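You operate a simulated robot arm through the tools that you are given. There is no shell and no other tool.

You run a simulated two-armed robot. Do the job below in one go: nothing can be reset, and whatever is moved stays where it is left.

JOB
Bring the red tub round to the arrow and set it on the OUT plate.
Fine: the yellow lock lever frees and locks the carousel; free it first, lock it before you take the tub. Set down upright: what you pick out.
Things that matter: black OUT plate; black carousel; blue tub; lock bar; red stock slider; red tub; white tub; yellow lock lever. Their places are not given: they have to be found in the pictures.

Only the result counts: the job must be done as asked and must still hold three seconds after the hand-in. Knocking over, shifting, dropping, spilling or breaking anything else fails it.

ROBOT AND FRAMES
Two 7-joint arms with fingered hands on one trunk that stands fixed in place. Base frame: the origin is at the foot of the trunk, x ahead of it, y to its left, z up. Readings come in mm, degrees, newtons and seconds.
The left shoulder is at [50, 214, 869], the right one opposite. With the tool pointing down near the work surface each hand reaches from about 300 to 860 mm from the base axis, measured 20 degrees to its own side. Payload 3 kg a hand.
Tool frame (each hand has its own): the origin (TCP) lies between the finger pads and is the grasp point; the fingertips stand 26 mm ahead of it; z points along the fingers, y is the line along which they close. The gripper opens to 132 mm. The gripper's body begins 73 mm behind the TCP. The gripper is a hand of 3 fingers: y runs from the thumb to the fingers, the wrist lies at [0, 0, -229] in the tool frame.
Orientation is that of the tool frame in the base frame, as a unit quaternion [x, y, z, w]. With the fingers straight down and closing along the base's y, the tool's x points along the base's -x, its y along +y and its z along -z.

CONTROLS
- The arms move only by the tool play_rows. It takes "left_commands", "right_commands" or both (then of equal length, played together; a hand with none holds still); each is a list of rows, each a list of 6 numbers: the shift along the base's x, y, z in mm, then the turn, a rotation vector about the base's x, y, z in degrees. In form: [[tx, ty, tz, ax, ay, az], ...]. A call has 1 to 20 rows; each row shifts and turns the commanded pose from where the row before left it. Rows are played at 5 a second. More than 50 mm and 8.6 degrees between two rows, and nothing of the call is played. A pose out of reach is approached as far as the arm can. The call stops where the force on the tool passes 40 N (or 10 N more than at its start, if that is more) or the arm is blocked; 0.2 s more then pass. In this call time passes only in rows, and 0.2 s behind the last. It gives the time, the measured TCP pose, the force on the tool (base axes), the opening and the grip force at its end, in the units of the frame above (readings bear some noise), with the torque about the TCP (base axes, N m) and any sound that the robot's microphone picked up, and new pictures: "pictures" is both (left out), scene, wrist or none (wrist: the cameras of the hands that moved).
- Cameras (640 x 400 px; columns grow to the right, rows downward): "scene" is now at [20.4, -2.8, 1489]; the picture's right is [-0.14, -0.99, 0.00], its down [-0.66, 0.09, -0.74] and it looks along [0.73, -0.10, -0.67] (base axes); focal length 298 px, centre (320, 200). "left" rides on the left gripper at [-62, 3, -92] in its tool frame; the picture's right is [-0.05, -1.00, 0.00], its down [0.83, -0.04, -0.56] and it looks along [0.55, -0.03, 0.83] (tool axes); focal length 230 px, centre (320, 200). "right" rides on the right gripper at [62, 3, -92] in its tool frame; the picture's right is [-0.05, 1.00, 0.00], its down [-0.83, -0.04, -0.56] and it looks along [-0.55, -0.03, 0.83] (tool axes); focal length 230 px, centre (320, 200).
- curl_fingers(finger1, finger2, thumb_bend, hand): sets how far each is bent, from 0 (flat) to 100 (curled in); at 30 the hand is open as for a grip, at 70 the pads meet at the TCP. One left out holds its place. A second passes; each finger stops where it meets its share of the squeeze, and holds until it gets a number again. It is the only way to open and close the hand. It gives what a move gives, with no picture; readings hold the bend of each and the force on the fingers (four entries, about 0 where the hand has none), thumb and palm.
- head_to(pan, tilt): turns the head with the scene camera to pan (to the left, within 86 degrees either way) and tilt (down, from -29 to 69), counted from straight ahead of the robot. It gives what a move gives, and a new picture of the scene camera.
- locate(camera, pixels): for up to 12 pixels [column, row] of the newest picture of that camera ("zoom" is the newest enlarged one), the place [x, y, z] in the base frame of the surface seen there, good to about 2 mm, but the place of the scene camera against the robot may be out by one fixed shift of up to 25 mm in any direction. The clock stands still meanwhile.
- zoom(camera, box): a new picture of the part [left, top, right, bottom] of that camera's present view, enlarged. The clock stands still meanwhile.
- sign_off(): hands the job in; it is judged then, once.

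Leave the grippers open and the arms clear of the work at the hand-in unless told otherwise.

The tools are called after "Emit:" as name(argument=value, ...) on one line, values as JSON. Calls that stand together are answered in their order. play_rows: Moves the arms, as the interface text tells. Its arguments: {"type":"object","properties":{"left_commands":{"type":"array","items":{"type":"array","items":{"type":"number"}}},"right_commands":{"type":"array","items":{"type":"array","items":{"type":"number"}}},"pictures":{"type":"string","enum":["both","scene","wrist","none"]}},"required":[]} The other tools are called the same way: curl_fingers (finger1, finger2, thumb_bend, hand) moves the fingers one by one; head_to (pan, tilt) turns the head that bears the scene camera; locate (camera, pixels) gives the place of the surface under pixels of a picture; zoom (camera, box) takes an enlarged picture of a part of a camera's view; sign_off () hands the job in.

At the start:

```text
t: 0.0
left_tool_pos: [434.5, -28.0, 1225.1]
left_tcp_rot: [0.259, 0.966, 0.0, 0.0]
left_wrist_force: [-0.1, 1.2, -0.5]
left_moment: [0.0, -0.02, 0.01]
left_finger_gap: 131.8
left_gripper_force: 0.0
left_shape: jaw
left_bend: [30.0, 30.0, 30.0]
left_finger forces: [0.1, 0.1, 0.1, 0.0, 0.0, 0.0]
right_tool_pos: [352.9, -400.4, 1226.5]
right_tcp_rot: [0.259, 0.966, 0.001, -0.001]
right_wrist_force: [0.7, 0.5, 0.1]
right_moment: [-0.02, -0.01, -0.02]
right_finger_gap: 132.1
right_gripper_force: 0.0
right_shape: jaw
right_bend: [30.0, 30.0, 30.0]
right_finger forces: [0.0, 0.0, 0.0, 0.0, 0.0, 0.0]
head pan, tilt: [-8.1, 42.2]
```

scene: 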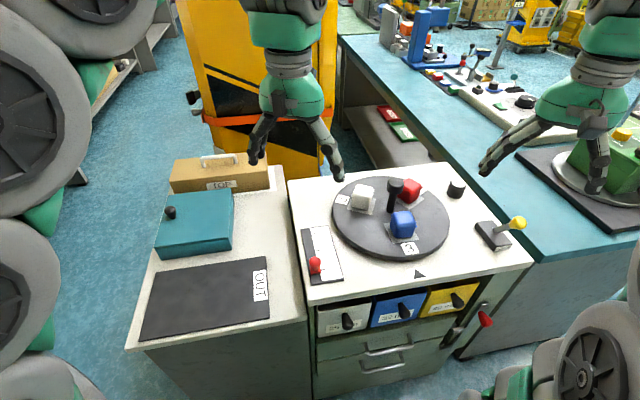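
right: 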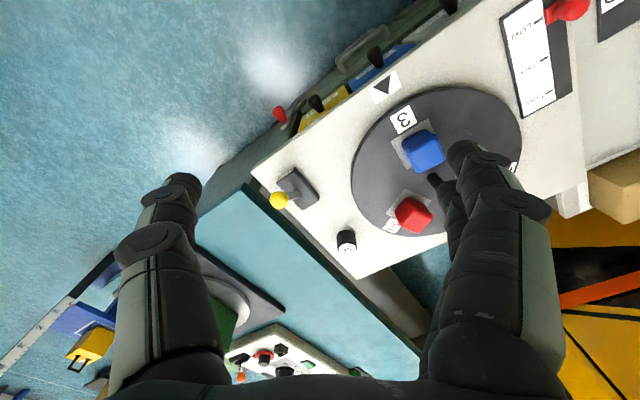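
left: 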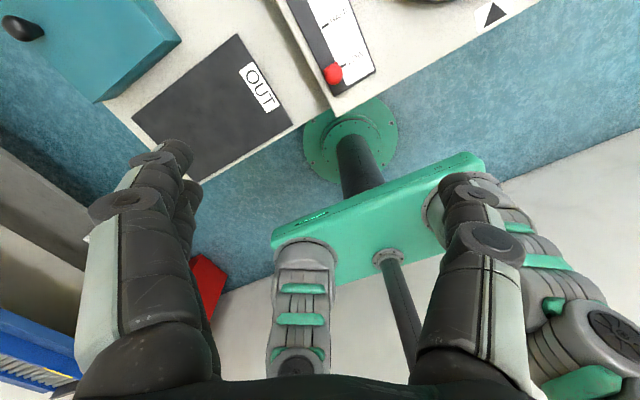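

I see a black carousel near (392,216) with white, red and blue tubs on it. The yellow lever is at (517,223), a red slider at (315,265), and the OUT plate at (205,297). I'll zoom in on these before doing anything.

Emit:
zoom(camera="scene", box=[290, 150, 550, 300])

Emit:
zoom(camera="right", box=[240, 0, 640, 280])

Emit:
zoom(camera="left", box=[120, 0, 540, 190])

```text
2.46 times, centred on (420, 225) of scene
```

zoom: 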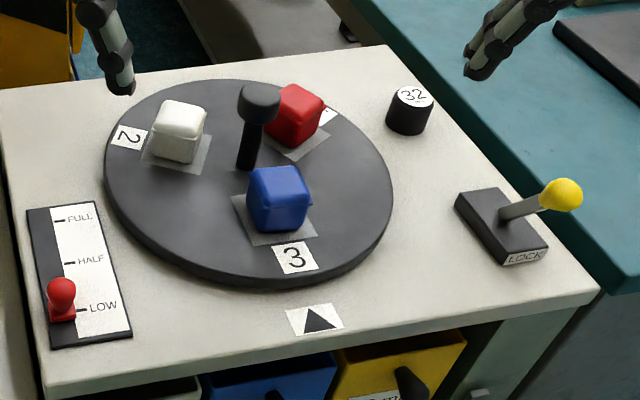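

```text
1.43 times, centred on (440, 140) of right
```

zoom: 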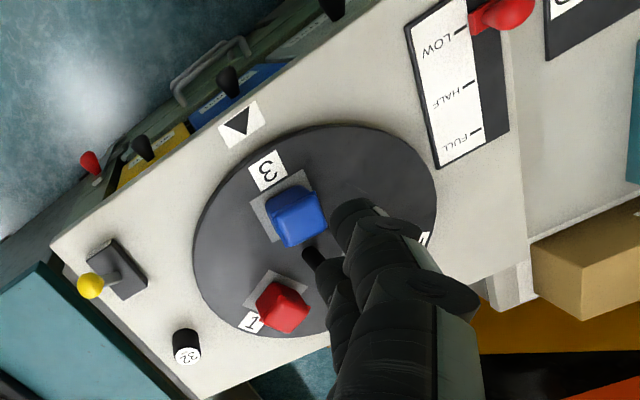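

```text
1.52 times, centred on (330, 95) of left
```

zoom: 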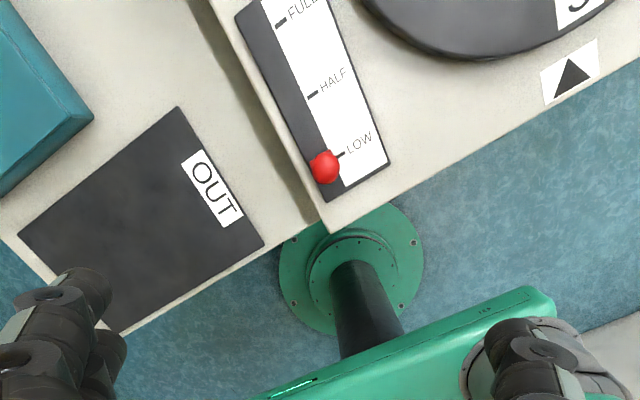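

Stations 1 (red), 2 (white) and 3 (blue) are marked on the carousel, and station 3 is at the arrow. Next I'll measure points in both the scene and right wrist pictures, to find the scene camera's shift.

Emit:
locate(camera="right", pixels=[[384, 86], [403, 120], [424, 150], [413, 213], [279, 201], [296, 188], [345, 240], [390, 226], [352, 175], [437, 182], [522, 140], [570, 8]])

Emit:
locate(camera="scene", pixels=[[418, 274], [409, 249], [402, 222], [410, 187], [518, 223], [494, 235], [457, 187], [362, 195], [396, 184], [316, 265], [205, 297], [391, 216]])

Emit:
locate(camera="left", pixels=[[333, 73], [258, 87], [215, 110], [237, 35], [292, 125], [493, 13], [135, 118], [345, 70], [320, 25], [190, 165]])

```text
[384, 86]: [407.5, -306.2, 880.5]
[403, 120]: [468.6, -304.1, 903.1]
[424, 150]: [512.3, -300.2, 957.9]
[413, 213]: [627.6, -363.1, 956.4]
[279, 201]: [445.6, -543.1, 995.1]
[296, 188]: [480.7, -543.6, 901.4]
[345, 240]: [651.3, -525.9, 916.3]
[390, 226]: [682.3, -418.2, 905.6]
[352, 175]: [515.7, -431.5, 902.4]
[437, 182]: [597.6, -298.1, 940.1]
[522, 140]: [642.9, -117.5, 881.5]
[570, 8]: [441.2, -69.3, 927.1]
```

```text
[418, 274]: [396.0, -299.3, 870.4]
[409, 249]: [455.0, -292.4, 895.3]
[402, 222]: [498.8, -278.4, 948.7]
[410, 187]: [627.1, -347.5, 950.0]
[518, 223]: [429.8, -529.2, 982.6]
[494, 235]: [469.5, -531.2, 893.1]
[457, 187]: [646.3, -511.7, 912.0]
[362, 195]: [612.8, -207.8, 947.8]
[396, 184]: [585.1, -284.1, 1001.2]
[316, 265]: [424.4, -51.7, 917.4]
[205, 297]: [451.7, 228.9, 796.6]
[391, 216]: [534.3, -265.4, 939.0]
```

```text
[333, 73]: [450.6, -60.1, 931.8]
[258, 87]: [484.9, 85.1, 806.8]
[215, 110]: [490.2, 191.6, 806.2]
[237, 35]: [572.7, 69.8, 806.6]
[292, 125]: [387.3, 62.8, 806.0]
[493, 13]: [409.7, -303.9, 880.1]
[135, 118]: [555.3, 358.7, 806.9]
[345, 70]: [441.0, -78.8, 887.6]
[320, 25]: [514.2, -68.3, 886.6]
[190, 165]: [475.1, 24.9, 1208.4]
```

The wrist views differ from the scene view by about (+12, −10, +10) mm. The carousel top is at z≈903, the tub tops at about 957, and the table at about 880. I'll zoom closer on the lever, the central post and the area between the lever and carousel to find the lock bar.

Emit:
zoom(camera="scene", box=[440, 190, 540, 260])

Emit:
zoom(camera="scene", box=[330, 165, 460, 255])

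Emit:
zoom(camera="right", box=[250, 150, 390, 260])

```text
5.71 times, centred on (490, 225) of scene
```

zoom: 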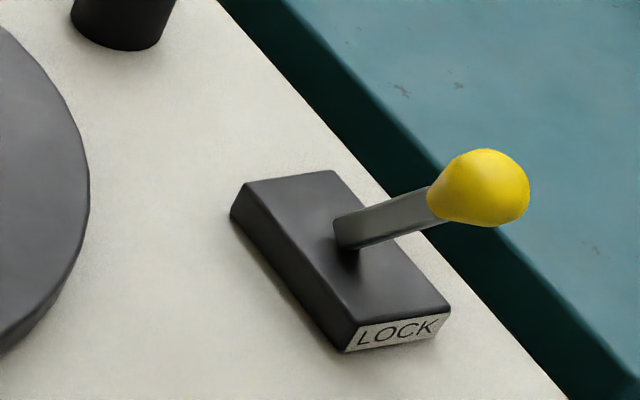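

```text
4.44 times, centred on (395, 210) of scene
```

zoom: 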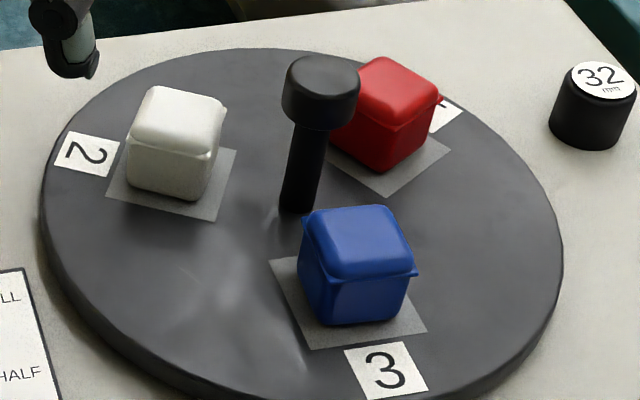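

```text
3.64 times, centred on (320, 205) of right
```

zoom: 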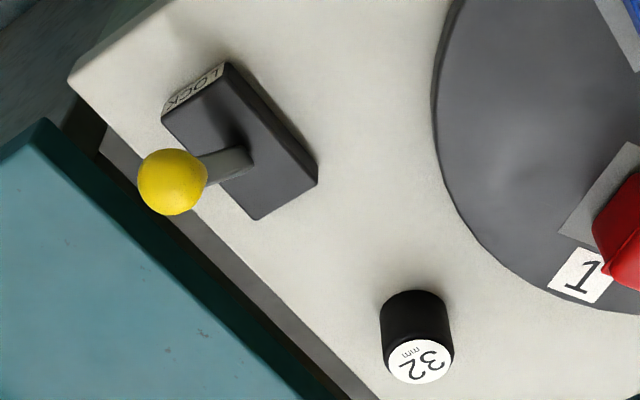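

The "LOCK" plate is on the near face of the lever base, and the stalk leans. I'll measure the stalk's foot, the knob and the base corners to get the lean direction. I'll also measure the post, tub edges and disc rim.

Emit:
locate(camera="zoom", pixels=[[170, 180], [245, 160], [210, 165], [225, 65], [165, 112], [255, 217], [317, 180], [435, 120], [478, 237], [580, 275], [420, 365], [620, 215]])

Emit:
locate(camera="right", pixels=[[434, 176], [440, 186], [405, 137], [440, 160], [438, 138], [411, 165], [399, 222], [425, 220], [414, 198], [432, 209], [420, 232], [402, 205]])

Emit:
zoom(camera="right", box=[370, 90, 480, 250])

```text
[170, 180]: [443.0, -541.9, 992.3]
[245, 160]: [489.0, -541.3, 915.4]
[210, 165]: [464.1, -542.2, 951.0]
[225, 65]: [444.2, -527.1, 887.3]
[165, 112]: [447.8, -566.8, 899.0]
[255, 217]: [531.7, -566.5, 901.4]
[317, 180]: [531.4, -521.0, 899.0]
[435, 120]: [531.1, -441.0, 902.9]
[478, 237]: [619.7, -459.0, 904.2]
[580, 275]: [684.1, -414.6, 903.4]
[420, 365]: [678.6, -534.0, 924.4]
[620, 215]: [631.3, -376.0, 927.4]
```

```text
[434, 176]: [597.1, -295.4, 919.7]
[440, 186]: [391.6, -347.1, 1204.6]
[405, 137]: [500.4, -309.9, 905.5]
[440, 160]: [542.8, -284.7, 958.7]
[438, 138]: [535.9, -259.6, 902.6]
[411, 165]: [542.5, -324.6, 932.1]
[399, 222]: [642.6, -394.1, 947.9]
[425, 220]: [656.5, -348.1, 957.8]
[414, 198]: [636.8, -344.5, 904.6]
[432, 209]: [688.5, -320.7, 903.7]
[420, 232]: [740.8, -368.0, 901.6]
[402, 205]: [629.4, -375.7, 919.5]
```

```text
2.50 times, centred on (425, 170) of right
```

zoom: 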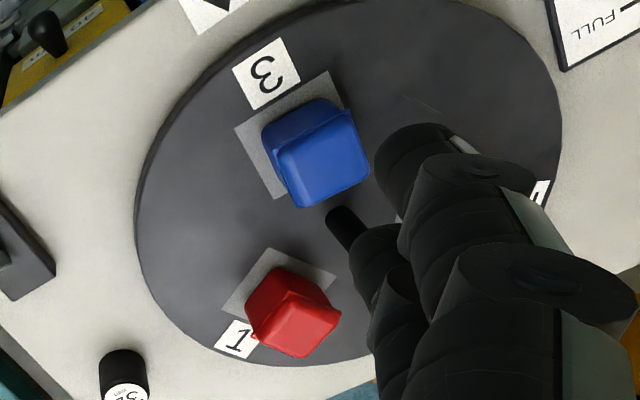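

The lever base spans x 446–531, y −567 to −522. The stalk leans toward −x, with its knob near (442,−543,990). Freeing it should mean pushing the knob toward +x. Now I'll measure the disc rim and the post head in the scene picture, to see whether the post is at the centre.

Emit:
locate(camera="scene", pixels=[[337, 210], [335, 220], [346, 235], [370, 250], [400, 254], [430, 242], [445, 222], [446, 210], [432, 193], [380, 178], [350, 188], [394, 180]])

Emit:
locate(camera="scene", pixels=[[394, 178], [389, 185], [403, 186], [396, 181], [391, 205], [393, 208], [366, 186], [356, 190], [361, 205], [372, 200], [357, 203], [398, 212]])

```text
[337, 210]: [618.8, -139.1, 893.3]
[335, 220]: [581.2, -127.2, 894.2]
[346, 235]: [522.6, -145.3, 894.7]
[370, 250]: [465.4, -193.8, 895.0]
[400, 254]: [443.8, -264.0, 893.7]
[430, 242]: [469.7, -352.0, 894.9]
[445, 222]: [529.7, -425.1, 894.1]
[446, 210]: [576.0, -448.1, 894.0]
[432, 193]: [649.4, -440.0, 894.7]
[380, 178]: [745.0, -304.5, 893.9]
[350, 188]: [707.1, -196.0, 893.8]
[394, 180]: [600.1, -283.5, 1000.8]
```

```text
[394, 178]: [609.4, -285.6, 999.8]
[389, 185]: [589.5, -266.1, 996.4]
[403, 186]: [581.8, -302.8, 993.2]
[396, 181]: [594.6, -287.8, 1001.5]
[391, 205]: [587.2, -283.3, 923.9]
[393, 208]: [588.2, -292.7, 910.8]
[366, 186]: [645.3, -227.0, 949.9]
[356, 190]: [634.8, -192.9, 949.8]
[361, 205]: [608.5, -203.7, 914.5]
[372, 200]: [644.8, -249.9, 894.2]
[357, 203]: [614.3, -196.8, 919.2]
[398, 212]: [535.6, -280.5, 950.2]
```

The post sits at the disc centre, about (606,−296). Its head is about 38 mm wide with the top near z 1010, so it is the natural thing to turn. Red is at about −57° and the arrow at about 183°, so the disc must turn about −120° (clockwise from above).

First I'll move the left hand out to the left, and bring the right hand above and in front of the lever while turning it to yaw 0.

Emit:
play_rows(left_commands=[[-5, 45, 0, 0, 0, 0], [-5, 45, 0, 0, 0, 0], [-5, 45, 0, 0, 0, 0], [-5, 45, 0, 0, 0, 0], [-5, 45, 0, 0, 0, 0], [-5, 45, 0, 0, 0, 0], [-5, 45, 0, 0, 0, 0]], right_commands=[[2, -20, -15, 0, 0, 4.3], [2, -20, -15, 0, 0, 4.3], [2, -20, -15, 0, 0, 4.3], [2, -20, -15, 0, 0, 4.3], [2, -20, -15, 0, 0, 4.3], [2, -20, -15, 0, 0, 4.3], [2, -20, -15, 0, 0, 4.2]], pictures="both")

```text
t: 1.6
left_tool_pos: [402.8, 286.8, 1225.0]
left_tcp_rot: [0.259, 0.966, 0.0, 0.0]
left_wrist_force: [0.4, 0.2, 0.0]
left_moment: [0.02, 0.0, 0.03]
left_finger_gap: 132.0
left_gripper_force: 0.2
left_shape: jaw
left_bend: [30.0, 30.0, 30.0]
left_finger forces: [0.0, 0.0, 0.0, 0.0, 0.0, 0.0]
right_tool_pos: [366.0, -542.3, 1121.0]
right_tcp_rot: [-0.001, 1.0, 0.0, 0.0]
right_wrist_force: [-0.3, -0.1, 0.4]
right_moment: [0.04, 0.0, 0.0]
right_finger_gap: 132.0
right_gripper_force: 0.1
right_shape: jaw
right_bend: [30.0, 30.0, 30.0]
right_finger forces: [0.0, 0.0, 0.0, 0.0, 0.1, 0.0]
head pan, tilt: [-8.1, 42.2]
```

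scene: 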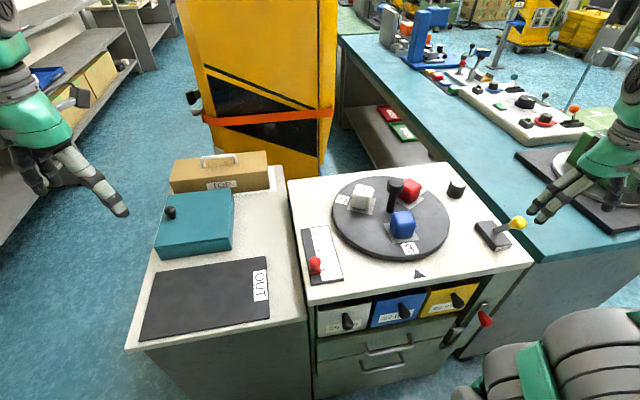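
right: 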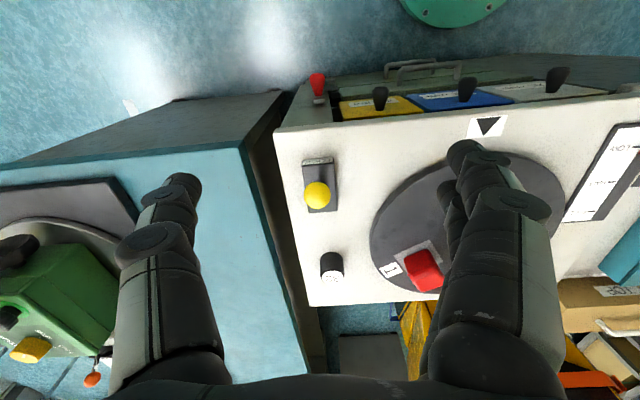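
left: 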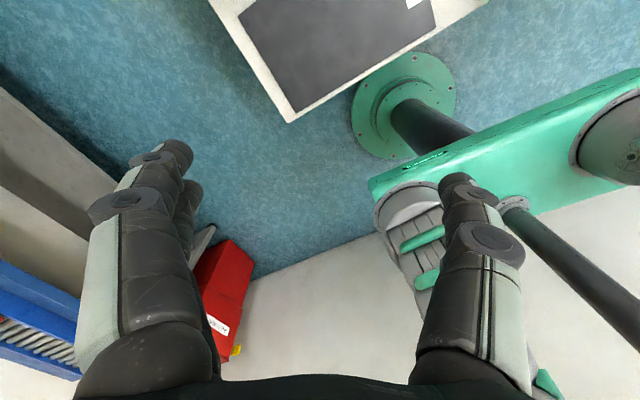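

The lever is now in clear view at (316,195) in the right picture. I'll measure the knob and base once more from here, plus the nearby green machine at (60,290) on the teal table.

Emit:
locate(camera="right", pixels=[[316, 195], [316, 184], [316, 208], [304, 195], [329, 195], [320, 161], [321, 212], [60, 270], [100, 190], [332, 266], [391, 270], [425, 268]])

Emit:
zoom(camera="right", box=[270, 120, 400, 290])

```text
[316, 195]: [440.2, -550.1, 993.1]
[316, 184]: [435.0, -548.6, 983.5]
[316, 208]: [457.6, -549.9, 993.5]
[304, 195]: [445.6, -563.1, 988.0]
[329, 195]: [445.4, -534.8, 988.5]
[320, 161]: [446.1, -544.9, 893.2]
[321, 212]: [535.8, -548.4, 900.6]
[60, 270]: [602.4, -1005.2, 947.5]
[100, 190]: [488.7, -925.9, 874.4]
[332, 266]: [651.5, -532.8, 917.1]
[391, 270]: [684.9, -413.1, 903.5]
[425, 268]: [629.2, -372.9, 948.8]
```

```text
2.35 times, centred on (335, 205) of right
```

zoom: 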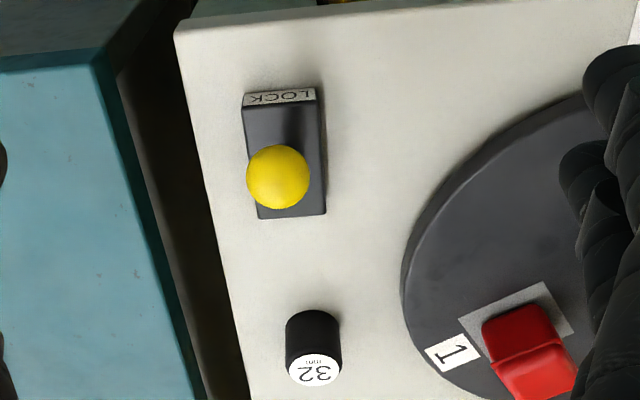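

The knob centre is at about (450,−549,979) and leans to −x over the LOCK end. I'll close the right fingers into a pushing tip while still well above everything.

Emit:
curl_fingers(hand="right", finger1=70, finger2=70, thumb_bend=70)

```text
t: 2.6
left_tool_pos: [402.0, 285.5, 1224.5]
left_tcp_rot: [0.259, 0.966, 0.0, -0.001]
left_wrist_force: [0.2, -0.1, -0.2]
left_moment: [0.0, -0.03, 0.01]
left_finger_gap: 131.9
left_gripper_force: 0.1
left_shape: jaw
left_bend: [30.0, 30.0, 30.0]
left_finger forces: [0.0, 0.0, 0.1, 0.0, 0.0, 0.0]
right_tool_pos: [365.4, -539.8, 1119.9]
right_tcp_rot: [0.0, 1.0, 0.0, 0.0]
right_wrist_force: [0.0, 0.6, 0.2]
right_moment: [-0.01, 0.01, -0.01]
right_finger_gap: 6.3
right_gripper_force: 0.0
right_shape: fingers
right_bend: [70.0, 70.0, 70.0]
right_finger forces: [0.0, 0.0, 0.1, 0.0, 0.1, 0.0]
head pan, tilt: [-8.1, 42.2]
```

The fingers are closed with a 6 mm gap. Now I'll lower the tip to z≈982 in front of the knob, staying at x≈368, which is clear of the knob's near edge at x≈434.

Emit:
play_rows(right_commands=[[0, -2, -35, 0, 0, 0], [0, -2, -35, 0, 0, 0], [0, -2, -35, 0, 0, 0], [0, -2, -33, 0, 0, 0]], pictures="both")

```text
t: 3.6
left_tool_pos: [402.2, 284.6, 1225.7]
left_tcp_rot: [0.259, 0.966, 0.0, 0.001]
left_wrist_force: [0.2, 0.2, 0.0]
left_moment: [0.01, 0.02, 0.0]
left_finger_gap: 132.0
left_gripper_force: 0.1
left_shape: jaw
left_bend: [30.0, 30.0, 30.0]
left_finger forces: [0.0, 0.0, 0.0, 0.0, 0.0, 0.0]
right_tool_pos: [368.9, -550.9, 982.9]
right_tcp_rot: [0.0, 1.0, 0.0, 0.001]
right_wrist_force: [0.8, 0.3, 0.6]
right_moment: [0.0, -0.01, 0.02]
right_finger_gap: 6.2
right_gripper_force: 0.1
right_shape: fingers
right_bend: [70.0, 70.0, 70.0]
right_finger forces: [0.0, 0.0, 0.0, 0.0, 0.0, 0.0]
head pan, tilt: [-8.1, 42.2]
```

scene: 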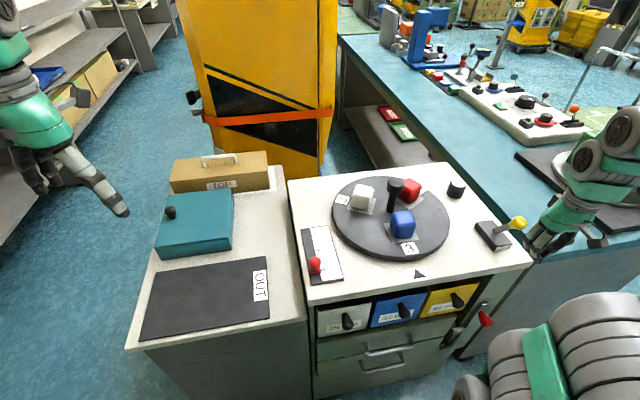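
right: 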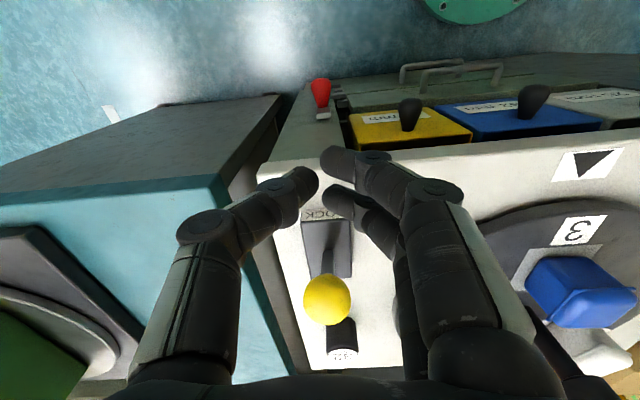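

The knob at (326,298) in the wrist picture is straight ahead of the closed fingertips. I'll raise 8 mm so the pads meet the knob squarely, then push in +x in 10 mm steps and check.

Emit:
play_rows(right_commands=[[0, 1, 8, 0, 0, 0], [10, 0, 0, 0, 0, 0], [10, 0, 0, 0, 0, 0], [10, 0, 0, 0, 0, 0], [10, 0, 0, 0, 0, 0], [10, 0, 0, 0, 0, 0], [10, 0, 0, 0, 0, 0]], pictures="both")

```text
t: 5.2
left_tool_pos: [401.8, 285.0, 1225.8]
left_tcp_rot: [0.259, 0.966, -0.001, 0.001]
left_wrist_force: [0.4, 0.3, 0.6]
left_moment: [-0.05, -0.02, 0.01]
left_finger_gap: 131.9
left_gripper_force: 0.1
left_shape: jaw
left_bend: [30.0, 30.0, 30.0]
left_finger forces: [0.1, 0.0, 0.0, 0.0, 0.0, 0.0]
right_tool_pos: [427.8, -547.7, 989.5]
right_tcp_rot: [-0.001, 1.0, 0.001, 0.001]
right_wrist_force: [-0.9, 1.1, -0.2]
right_moment: [0.04, 0.04, -0.01]
right_finger_gap: 6.2
right_gripper_force: 0.4
right_shape: fingers
right_bend: [70.0, 70.0, 70.0]
right_finger forces: [0.1, 0.9, 0.0, 0.1, 0.0, 0.1]
head pan, tilt: [-8.1, 42.2]
```

scene: 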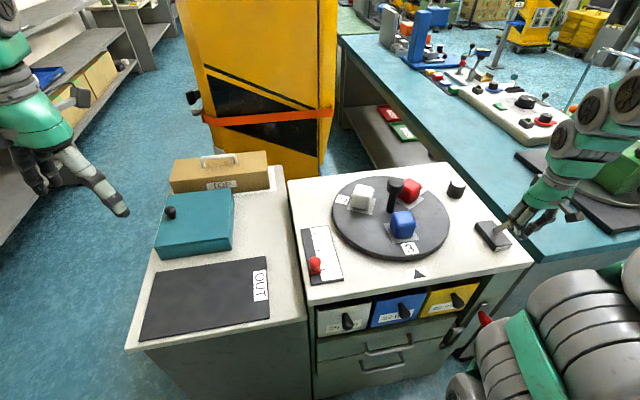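
right: 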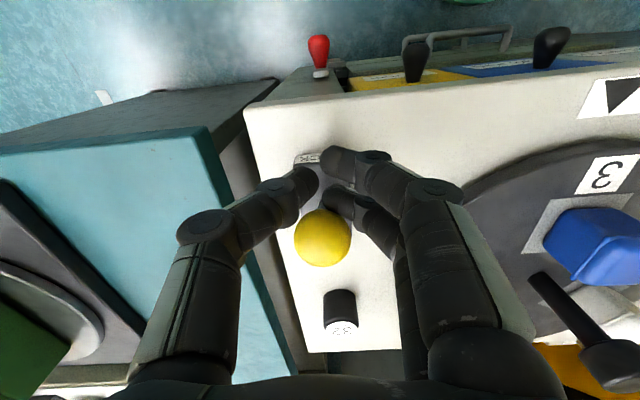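

The fingers are just touching the knob, with finger force about 0.9 N. I'll keep pushing toward +x in 8 mm steps.

Emit:
play_rows(right_commands=[[8, 0, 0, 0, 0, 0], [8, 0, 0, 0, 0, 0], [8, 0, 0, 0, 0, 0], [8, 0, 0, 0, 0, 0], [8, 0, 0, 0, 0, 0]], pictures="both")

```text
t: 6.4
left_tool_pos: [403.6, 285.2, 1224.6]
left_tcp_rot: [0.259, 0.966, 0.001, 0.0]
left_wrist_force: [0.0, 0.1, 0.7]
left_moment: [0.02, 0.01, 0.05]
left_finger_gap: 132.1
left_gripper_force: 0.0
left_shape: jaw
left_bend: [30.0, 30.0, 30.0]
left_finger forces: [0.1, 0.0, 0.0, 0.1, 0.0, 0.0]
right_tool_pos: [465.2, -548.9, 991.8]
right_tcp_rot: [0.0, 1.0, 0.0, 0.0]
right_wrist_force: [0.0, 0.7, 0.4]
right_moment: [-0.03, 0.0, 0.02]
right_finger_gap: 6.2
right_gripper_force: 0.0
right_shape: fingers
right_bend: [70.0, 70.0, 70.0]
right_finger forces: [0.0, 0.7, 0.1, 0.0, 0.1, 0.1]
head pan, tilt: [-8.1, 42.2]
```

scene: 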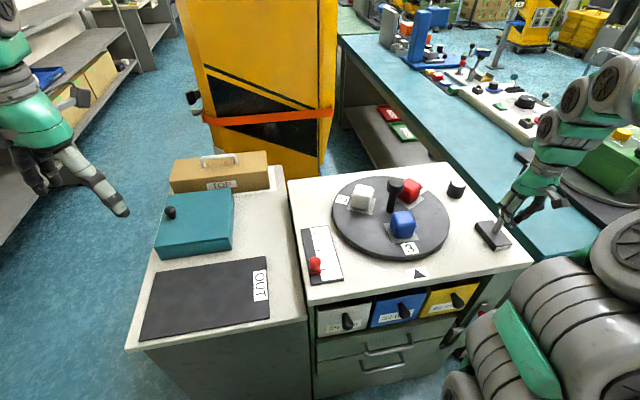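
right: 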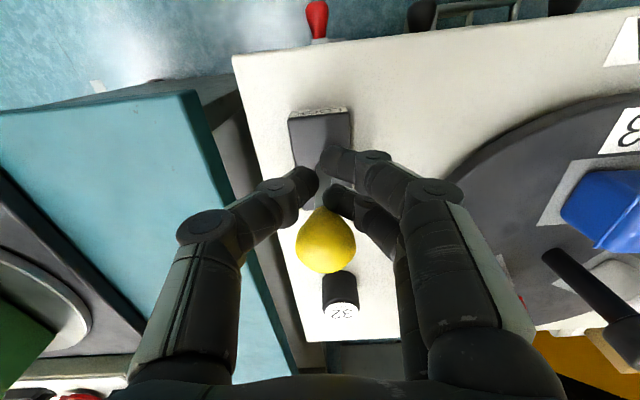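

The lever is swinging easily and is now about upright. I'll continue +x to carry it over to the far side.

Emit:
play_rows(right_commands=[[8, 0, 0, 0, 0, 0], [8, 0, 0, 0, 0, 0], [8, 0, 0, 0, 0, 0], [8, 0, 0, 0, 0, 0]], pictures="both")

```text
t: 7.4
left_tool_pos: [401.5, 285.3, 1225.5]
left_tcp_rot: [0.259, 0.966, 0.0, 0.001]
left_wrist_force: [-0.6, -0.3, -0.4]
left_moment: [-0.01, 0.01, 0.06]
left_finger_gap: 131.8
left_gripper_force: 0.0
left_shape: jaw
left_bend: [30.0, 30.0, 30.0]
left_finger forces: [0.0, 0.0, 0.0, 0.0, 0.0, 0.1]
right_tool_pos: [498.2, -546.9, 991.1]
right_tcp_rot: [0.0, 1.0, -0.001, 0.0]
right_wrist_force: [-0.2, -0.2, -0.4]
right_moment: [-0.02, 0.0, 0.0]
right_finger_gap: 5.8
right_gripper_force: 0.1
right_shape: fingers
right_bend: [70.0, 70.0, 70.0]
right_finger forces: [0.0, 0.1, 0.1, 0.1, 0.1, 0.0]
head pan, tilt: [-8.1, 42.2]
```

scene: 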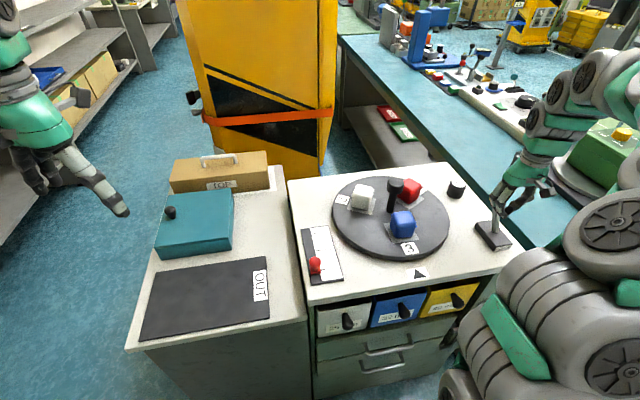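
right: 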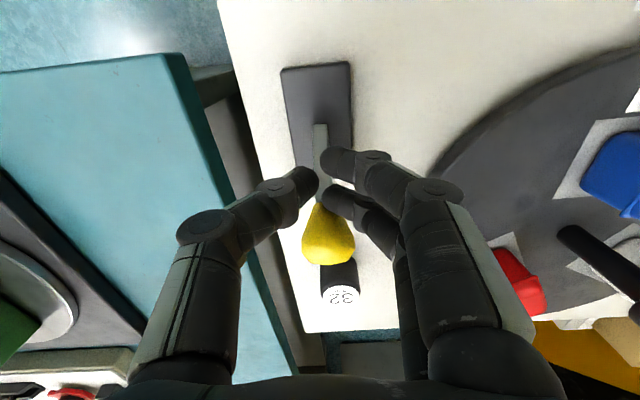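

The stalk now leans away and there is no force yet, so it isn't at its stop. I'll push on gently in smaller steps until resistance or a sound shows.

Emit:
play_rows(right_commands=[[6, 0, 0, 0, 0, 0], [6, 0, -1, 0, 0, 0], [6, 0, -2, 0, 0, 0]], pictures="both")

```text
t: 7.9
left_tool_pos: [400.9, 284.9, 1226.2]
left_tcp_rot: [0.259, 0.966, -0.001, -0.001]
left_wrist_force: [1.0, 0.4, -0.5]
left_moment: [-0.03, 0.01, -0.02]
left_finger_gap: 131.9
left_gripper_force: 0.1
left_shape: jaw
left_bend: [30.0, 30.0, 30.0]
left_finger forces: [0.0, 0.0, 0.0, 0.0, 0.0, 0.0]
right_tool_pos: [499.6, -548.9, 991.2]
right_tcp_rot: [0.001, 1.0, 0.0, -0.005]
right_wrist_force: [-25.3, 3.9, 10.2]
right_moment: [0.15, 0.51, 0.26]
right_finger_gap: 6.1
right_gripper_force: 14.0
right_shape: fingers
right_bend: [70.0, 71.0, 70.0]
right_finger forces: [0.0, 27.0, 0.0, 0.0, 0.1, 0.0]
head pan, tilt: [-8.1, 42.2]
stopped in row 2 (right hand): the force on the tool passed its limit at 49 N (the readings are from after the stop); the commanded pose is now the measured one
```

scene: 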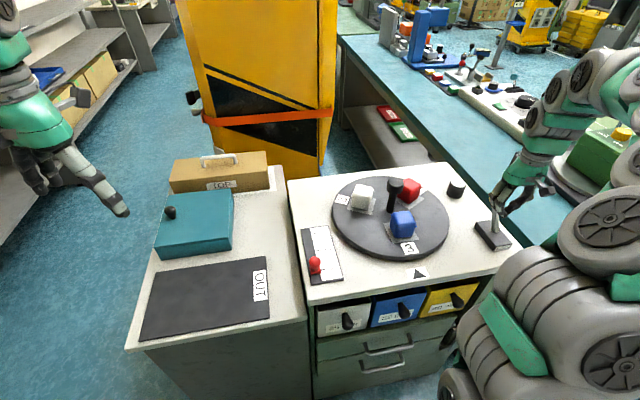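
right: 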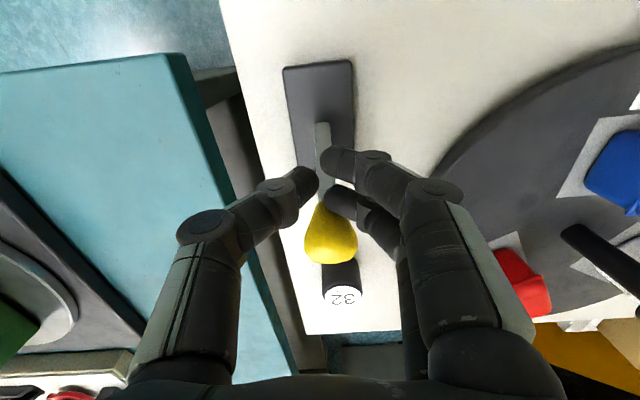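

The force jumped to 49 N, so the lever is at its far stop. I'll back straight off in −x, then rise clear and check where the lever stays.

Emit:
play_rows(right_commands=[[-15, 0, 0, 0, 0, 0], [-20, 0, 0, 0, 0, 0], [-20, 0, 10, 0, 0, 0], [-10, 0, 30, 0, 0, 0], [-10, 5, 40, 0, 0, 0], [0, 5, 40, 0, 0, 0]], pictures="both")

```text
t: 9.3
left_tool_pos: [402.7, 286.3, 1226.0]
left_tcp_rot: [0.26, 0.966, 0.0, 0.0]
left_wrist_force: [1.0, -1.0, 0.2]
left_moment: [-0.01, 0.0, 0.0]
left_finger_gap: 131.9
left_gripper_force: 0.0
left_shape: jaw
left_bend: [30.0, 30.0, 30.0]
left_finger forces: [0.0, 0.1, 0.0, 0.1, 0.0, 0.0]
right_tool_pos: [426.6, -537.1, 1110.7]
right_tcp_rot: [0.001, 1.0, 0.001, -0.003]
right_wrist_force: [-0.8, 0.4, 0.5]
right_moment: [-0.01, 0.01, 0.01]
right_finger_gap: 6.1
right_gripper_force: 0.0
right_shape: fingers
right_bend: [70.0, 70.0, 70.0]
right_finger forces: [0.0, 0.1, 0.1, 0.0, 0.0, 0.0]
head pan, tilt: [-8.1, 42.2]
```

scene: 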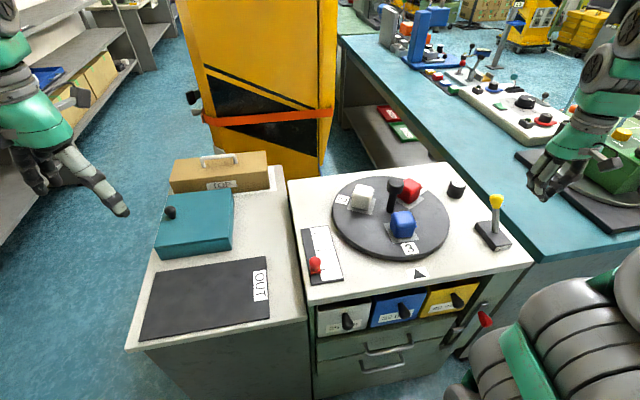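
right: 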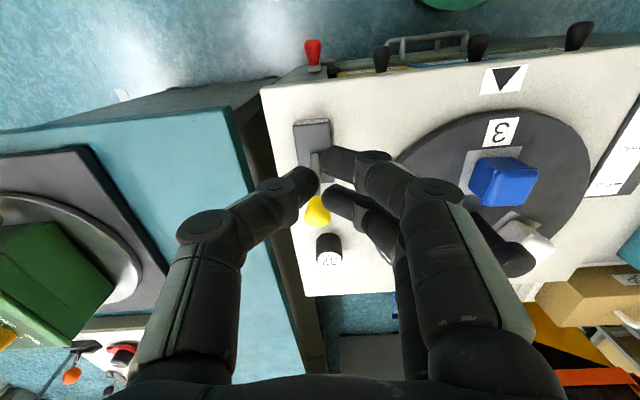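

The lever stays leaning away, with its knob now at (497,200) in the scene. I'll zoom in to check it, look for the lock bar, and measure the knob's new place.

Emit:
zoom(camera="scene", box=[430, 165, 540, 260])

Emit:
locate(camera="scene", pixels=[[497, 197], [497, 204], [490, 201], [503, 201], [394, 180], [410, 187], [409, 249]])

Emit:
zoom(camera="scene", box=[290, 160, 470, 300])

```text
4.21 times, centred on (485, 212) of scene
```

zoom: 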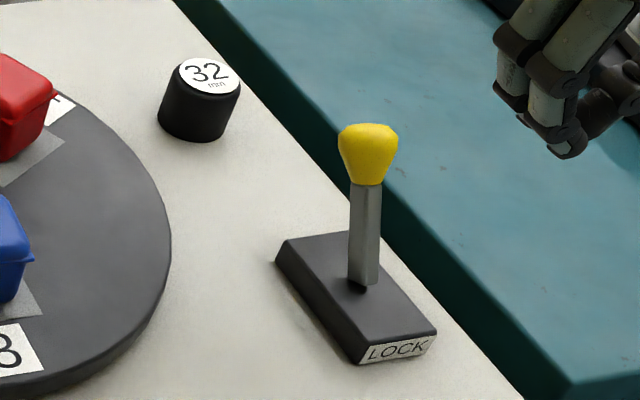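

```text
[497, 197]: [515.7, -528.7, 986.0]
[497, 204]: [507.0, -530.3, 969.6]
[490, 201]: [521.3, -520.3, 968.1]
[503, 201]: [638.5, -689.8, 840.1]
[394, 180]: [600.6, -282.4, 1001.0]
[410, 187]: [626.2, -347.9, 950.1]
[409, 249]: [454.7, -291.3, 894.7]
```

```text
2.86 times, centred on (380, 230) of scene
```

zoom: 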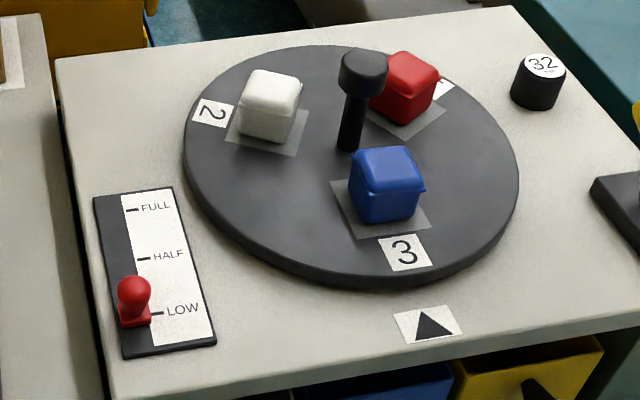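

The lever is free, with its knob now near (533,−545,979). Next I'll open the right hand, carry it at z≈1110 (above everything) over the carousel post at about (606,−296), and turn it to yaw +30 to prepare for a clockwise twist.

Emit:
curl_fingers(hand="right", finger1=30, finger2=30, thumb_bend=30)

Emit:
play_rows(right_commands=[[0, 35, 10, 0, 0, 4.3], [25, 35, 0, 0, 0, 4.3], [30, 35, 0, 0, 0, 4.3], [30, 35, 0, 0, 0, 4.3], [30, 35, 0, 0, 0, 4.3], [30, 35, 0, 0, 0, 4.3], [34, 31, 0, 0, 0, 4.2]], pictures="both")

```text
t: 10.3
left_tool_pos: [403.6, 285.5, 1225.5]
left_tcp_rot: [0.258, 0.966, 0.0, 0.001]
left_wrist_force: [1.8, 0.2, -0.1]
left_moment: [0.0, 0.0, 0.01]
left_finger_gap: 131.7
left_gripper_force: 0.1
left_shape: jaw
left_bend: [30.0, 30.0, 30.0]
left_finger forces: [0.1, 0.1, 0.1, 0.0, 0.1, 0.0]
right_tool_pos: [428.4, -535.9, 1110.9]
right_tcp_rot: [0.0, 1.0, 0.0, -0.003]
right_wrist_force: [-0.3, 0.0, 0.4]
right_moment: [0.0, 0.0, 0.0]
right_finger_gap: 133.6
right_gripper_force: 0.0
right_shape: fingers
right_bend: [30.0, 30.0, 30.0]
right_finger forces: [0.1, 0.0, 0.0, 0.1, 0.0, 0.1]
head pan, tilt: [-8.1, 42.2]
```

```text
t: 11.9
left_tool_pos: [401.9, 284.6, 1225.3]
left_tcp_rot: [0.259, 0.966, 0.0, -0.001]
left_wrist_force: [-0.5, 0.5, 1.0]
left_moment: [-0.01, -0.04, -0.02]
left_finger_gap: 131.9
left_gripper_force: 0.2
left_shape: jaw
left_bend: [30.0, 30.0, 30.0]
left_finger forces: [0.0, 0.1, 0.0, 0.0, 0.0, 0.0]
right_tool_pos: [605.5, -296.1, 1121.6]
right_tcp_rot: [-0.258, 0.966, 0.0, -0.003]
right_wrist_force: [0.4, -0.8, 0.1]
right_moment: [0.01, -0.01, -0.03]
right_finger_gap: 134.5
right_gripper_force: 0.1
right_shape: fingers
right_bend: [30.0, 30.0, 30.0]
right_finger forces: [0.1, 0.1, 0.0, 0.1, 0.0, 0.1]
head pan, tilt: [-8.1, 42.2]
```

scene: 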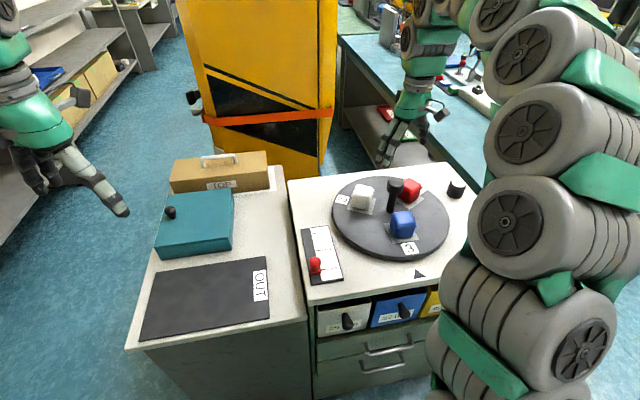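
right: 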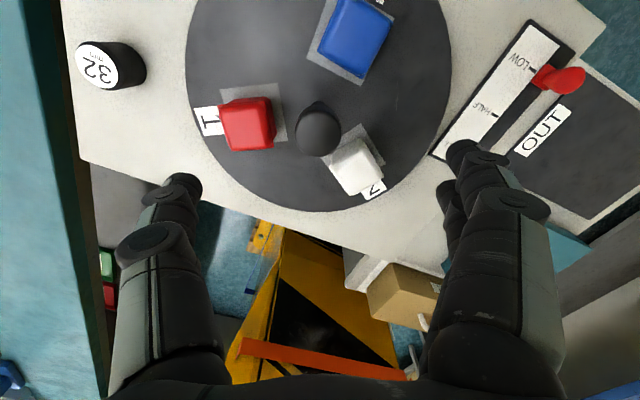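

The wrist camera now sees the whole disc. I'll measure the post head (318,128), the tubs, the labels and rim points.

Emit:
locate(camera="right", pixels=[[318, 118], [300, 128], [337, 128], [318, 148], [209, 122], [247, 118], [355, 165], [353, 28], [375, 190], [188, 80], [447, 80], [318, 210]])

Emit:
zoom(camera="right", box=[170, 0, 470, 220])

```text
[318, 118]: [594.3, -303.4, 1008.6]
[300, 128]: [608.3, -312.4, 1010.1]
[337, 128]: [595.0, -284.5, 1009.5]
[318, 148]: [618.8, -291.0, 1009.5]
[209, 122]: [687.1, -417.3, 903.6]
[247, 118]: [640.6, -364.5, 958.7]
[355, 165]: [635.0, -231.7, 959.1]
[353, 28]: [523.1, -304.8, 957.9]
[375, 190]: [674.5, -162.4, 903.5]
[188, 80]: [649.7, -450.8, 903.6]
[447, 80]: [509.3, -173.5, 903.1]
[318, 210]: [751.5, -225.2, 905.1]
```

```text
1.82 times, centred on (320, 110) of right
```

zoom: 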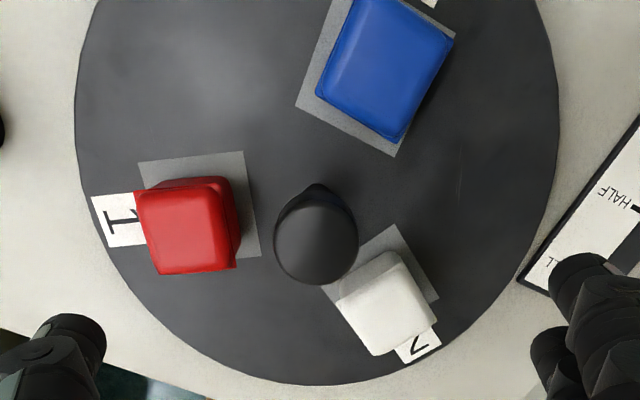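

I'll refine the head's centre with edge points in this zoom, and likewise the red tub's top corners.

Emit:
locate(camera="zoom", pixels=[[278, 240], [354, 240], [317, 280], [316, 204], [290, 270], [345, 270], [160, 272], [232, 268], [150, 195], [218, 185], [352, 240], [103, 100]])

```text
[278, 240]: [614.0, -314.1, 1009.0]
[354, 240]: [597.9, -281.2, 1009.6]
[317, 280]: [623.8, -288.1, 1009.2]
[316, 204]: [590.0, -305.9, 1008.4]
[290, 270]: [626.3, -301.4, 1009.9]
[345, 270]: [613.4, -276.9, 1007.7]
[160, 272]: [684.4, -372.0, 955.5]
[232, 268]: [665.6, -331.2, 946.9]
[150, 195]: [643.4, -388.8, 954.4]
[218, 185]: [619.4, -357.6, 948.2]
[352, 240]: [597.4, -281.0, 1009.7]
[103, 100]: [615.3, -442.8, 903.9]
```

The head centre is at (606.5,−297.3), diameter about 38 mm. I'll narrow the fingers to a part-open grip (about 80 mm) so they stay inside the ring of tubs, then descend.

Emit:
curl_fingers(hand="right", finger1=46, finger2=46, thumb_bend=46)

Emit:
play_rows(right_commands=[[1, -1, -30, 0, 0, 0], [0, 0, -30, 0, 0, 0], [0, 0, -25, 0, 0, 0], [0, 0, -15, 0, 0, 0]], pictures="both")

```text
t: 12.9
left_tool_pos: [402.9, 285.0, 1226.1]
left_tcp_rot: [0.259, 0.966, -0.001, 0.0]
left_wrist_force: [0.6, -0.3, -0.4]
left_moment: [0.0, -0.01, -0.02]
left_finger_gap: 132.0
left_gripper_force: 0.0
left_shape: jaw
left_bend: [30.0, 30.0, 30.0]
left_finger forces: [0.1, 0.1, 0.0, 0.0, 0.0, 0.1]
right_tool_pos: [605.4, -297.7, 1121.1]
right_tcp_rot: [-0.258, 0.966, -0.001, -0.003]
right_wrist_force: [0.6, 0.6, -0.7]
right_moment: [0.02, 0.02, -0.02]
right_finger_gap: 81.9
right_gripper_force: 0.1
right_shape: fingers
right_bend: [46.0, 46.0, 46.0]
right_finger forces: [0.1, 0.0, 0.0, 0.0, 0.0, 0.1]
head pan, tilt: [-8.1, 42.2]
```

```text
t: 13.9
left_tool_pos: [402.5, 286.6, 1226.0]
left_tcp_rot: [0.258, 0.966, 0.001, -0.001]
left_wrist_force: [0.3, 0.4, -0.6]
left_moment: [0.02, -0.01, 0.0]
left_finger_gap: 131.9
left_gripper_force: 0.2
left_shape: jaw
left_bend: [30.0, 30.0, 30.0]
left_finger forces: [0.0, 0.0, 0.1, 0.1, 0.0, 0.0]
right_tool_pos: [608.7, -298.0, 1019.8]
right_tcp_rot: [-0.258, 0.966, -0.002, -0.002]
right_wrist_force: [-0.6, -0.2, 0.0]
right_moment: [0.02, 0.02, 0.05]
right_finger_gap: 81.9
right_gripper_force: 0.0
right_shape: fingers
right_bend: [46.0, 46.0, 46.0]
right_finger forces: [0.1, 0.0, 0.0, 0.0, 0.1, 0.1]
head pan, tilt: [-8.1, 42.2]
```

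scene: 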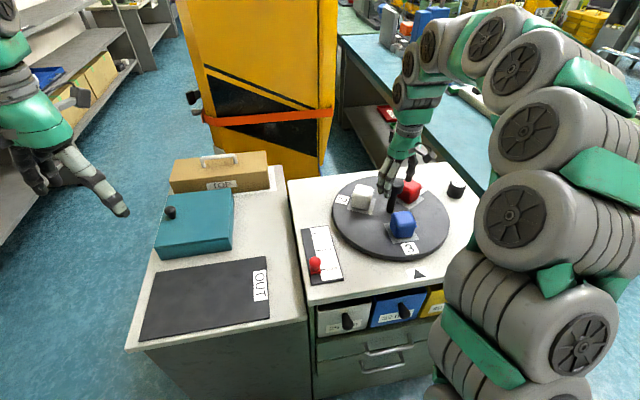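
right: 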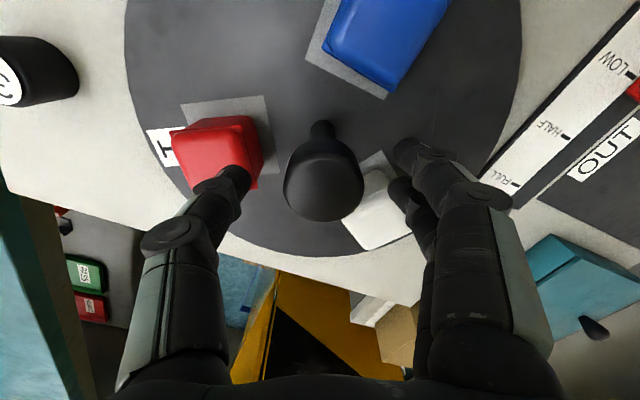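

The head at (323,185) is centred between the fingers. Before going the last 20 mm I'll measure the fingertips and the tub tops near them for clearance.

Emit:
locate(camera="right", pixels=[[237, 172], [225, 190], [400, 150], [395, 185], [215, 130], [380, 200], [323, 190], [250, 150], [345, 200], [300, 180]])

```text
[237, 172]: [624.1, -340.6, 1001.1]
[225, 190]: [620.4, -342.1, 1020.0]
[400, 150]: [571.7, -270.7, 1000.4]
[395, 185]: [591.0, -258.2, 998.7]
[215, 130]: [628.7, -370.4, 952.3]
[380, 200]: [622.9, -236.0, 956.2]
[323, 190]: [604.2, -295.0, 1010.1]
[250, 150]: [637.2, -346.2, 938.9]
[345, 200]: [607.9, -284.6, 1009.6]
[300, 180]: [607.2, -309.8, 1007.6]
```

The fingertips are around z 995 and the tub tops at 957. Going down 21 mm leaves them at about 973, still above the tubs. Then I'll close on the head.

Emit:
play_rows(right_commands=[[-1, 0, -11, 0, 0, 0], [-1, 0, -10, 0, 0, 0]], pictures="wrist")

Emit:
curl_fingers(hand="right", finger1=66, finger2=66, thumb_bend=66)

```text
t: 14.5
left_tool_pos: [402.7, 285.9, 1224.6]
left_tcp_rot: [0.259, 0.966, 0.0, 0.001]
left_wrist_force: [1.1, 0.2, -0.1]
left_moment: [0.02, 0.04, 0.04]
left_finger_gap: 132.1
left_gripper_force: 0.1
left_shape: jaw
left_bend: [30.0, 30.0, 30.0]
left_finger forces: [0.1, 0.0, 0.0, 0.1, 0.0, 0.0]
right_tool_pos: [605.1, -297.4, 998.8]
right_tcp_rot: [-0.259, 0.966, -0.001, -0.004]
right_wrist_force: [-0.8, 0.1, -0.7]
right_moment: [-0.01, 0.01, 0.0]
right_finger_gap: 81.9
right_gripper_force: 0.0
right_shape: fingers
right_bend: [46.0, 46.0, 46.0]
right_finger forces: [0.0, 0.0, 0.1, 0.0, 0.0, 0.1]
head pan, tilt: [-8.1, 42.2]
```

right: 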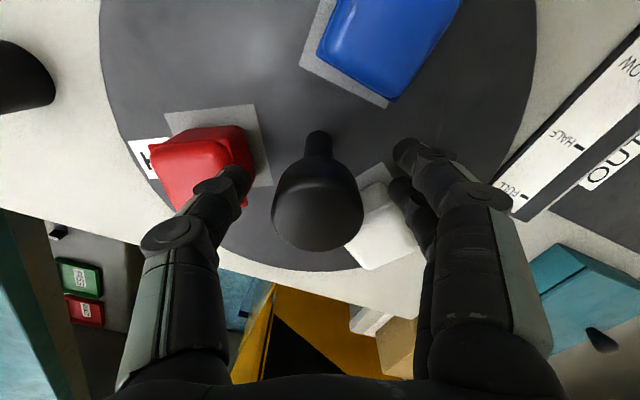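

```text
t: 15.5
left_tool_pos: [403.4, 286.1, 1225.6]
left_tcp_rot: [0.259, 0.966, 0.0, 0.001]
left_wrist_force: [-0.1, -0.1, 0.2]
left_moment: [0.02, -0.01, 0.04]
left_finger_gap: 131.7
left_gripper_force: 0.1
left_shape: jaw
left_bend: [30.0, 30.0, 30.0]
left_finger forces: [0.0, 0.0, 0.0, 0.0, 0.0, 0.0]
right_tool_pos: [604.7, -297.5, 998.6]
right_tcp_rot: [-0.258, 0.966, 0.0, -0.004]
right_wrist_force: [1.4, -4.2, -7.5]
right_moment: [-0.06, -0.01, 0.05]
right_finger_gap: 33.4
right_gripper_force: 8.6
right_shape: fingers
right_bend: [63.0, 60.0, 61.0]
right_finger forces: [2.5, 4.8, 0.0, 0.1, 10.5, 0.0]
head pan, tilt: [-8.1, 42.2]
```

The head is held at a 33 mm gap with about 9 N of grip. I'll try a small clockwise twist of −12° first and check that the disc follows.

Emit:
play_rows(right_commands=[[0, 0, 0, 0, 0, -3], [0, 0, 0, 0, 0, -3], [0, 0, 0, 0, 0, -3], [0, 0, 0, 0, 0, -3]], pictures="both")

```text
t: 16.5
left_tool_pos: [403.2, 286.0, 1225.6]
left_tcp_rot: [0.259, 0.966, -0.001, 0.0]
left_wrist_force: [-0.2, -0.4, 0.8]
left_moment: [-0.01, -0.01, 0.0]
left_finger_gap: 131.9
left_gripper_force: 0.1
left_shape: jaw
left_bend: [30.0, 30.0, 30.0]
left_finger forces: [0.1, 0.1, 0.0, 0.1, 0.0, 0.0]
right_tool_pos: [604.1, -298.2, 999.6]
right_tcp_rot: [-0.155, 0.988, -0.001, -0.003]
right_wrist_force: [3.3, 4.9, -9.9]
right_moment: [0.05, -0.06, 0.04]
right_finger_gap: 33.4
right_gripper_force: 8.6
right_shape: fingers
right_bend: [62.0, 59.0, 62.0]
right_finger forces: [3.3, 7.0, 0.0, 0.0, 7.5, 0.0]
head pan, tilt: [-8.1, 42.2]
```

scene: 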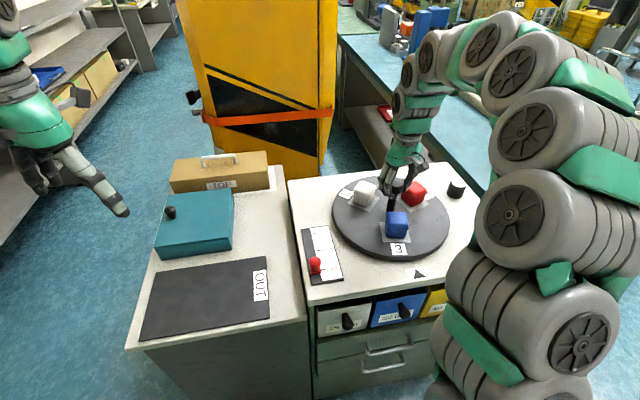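
right: 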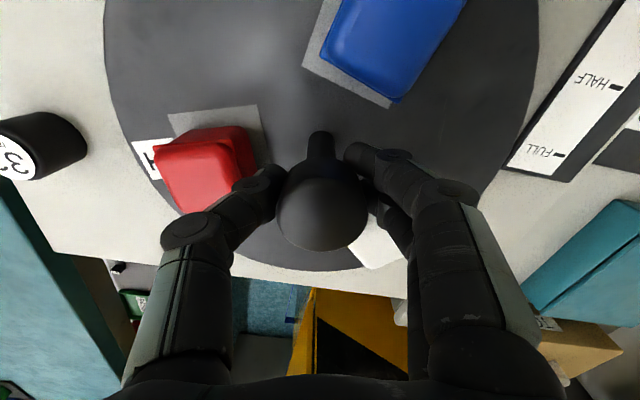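

The disc follows the twist: label 3 moved from (409,249) to (398,249), and the torque is low. I'll continue −56° at 4° a row.

Emit:
play_rows(right_commands=[[0, 0, 0, 0, 0, -4], [0, 0, 0, 0, 0, -4], [0, 0, 0, 0, 0, -4], [0, 0, 0, 0, 0, -4], [0, 0, 0, 0, 0, -4], [0, 0, 0, 0, 0, -4], [0, 0, 0, 0, 0, -4], [0, 0, 0, 0, 0, -4], [0, 0, 0, 0, 0, -4], [0, 0, 0, 0, 0, -4], [0, 0, 0, 0, 0, -4], [0, 0, 0, 0, 0, -4], [0, 0, 0, 0, 0, -4], [0, 0, 0, 0, 0, -4]], pictures="both")

```text
t: 19.5
left_tool_pos: [402.6, 285.7, 1225.4]
left_tcp_rot: [0.259, 0.966, 0.0, 0.0]
left_wrist_force: [-0.6, 1.2, -0.4]
left_moment: [0.01, -0.02, 0.01]
left_finger_gap: 132.0
left_gripper_force: 0.1
left_shape: jaw
left_bend: [30.0, 30.0, 30.0]
left_finger forces: [0.1, 0.1, 0.0, 0.0, 0.0, 0.1]
right_tool_pos: [605.6, -298.6, 999.5]
right_tcp_rot: [0.327, 0.945, 0.002, -0.004]
right_wrist_force: [-11.0, 18.8, -14.6]
right_moment: [0.09, 0.29, 0.64]
right_finger_gap: 34.1
right_gripper_force: 15.8
right_shape: fingers
right_bend: [59.0, 57.0, 63.0]
right_finger forces: [18.8, 7.6, 0.0, 0.1, 4.7, 0.0]
head pan, tilt: [-8.1, 42.2]
```

scene: 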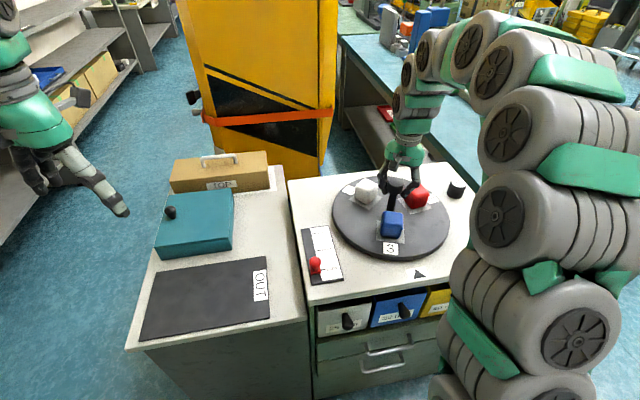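
right: 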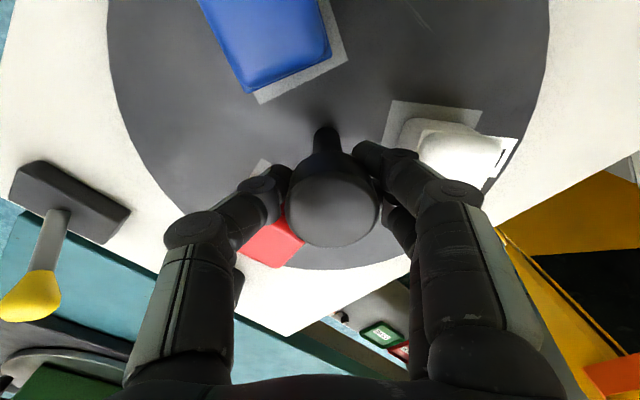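

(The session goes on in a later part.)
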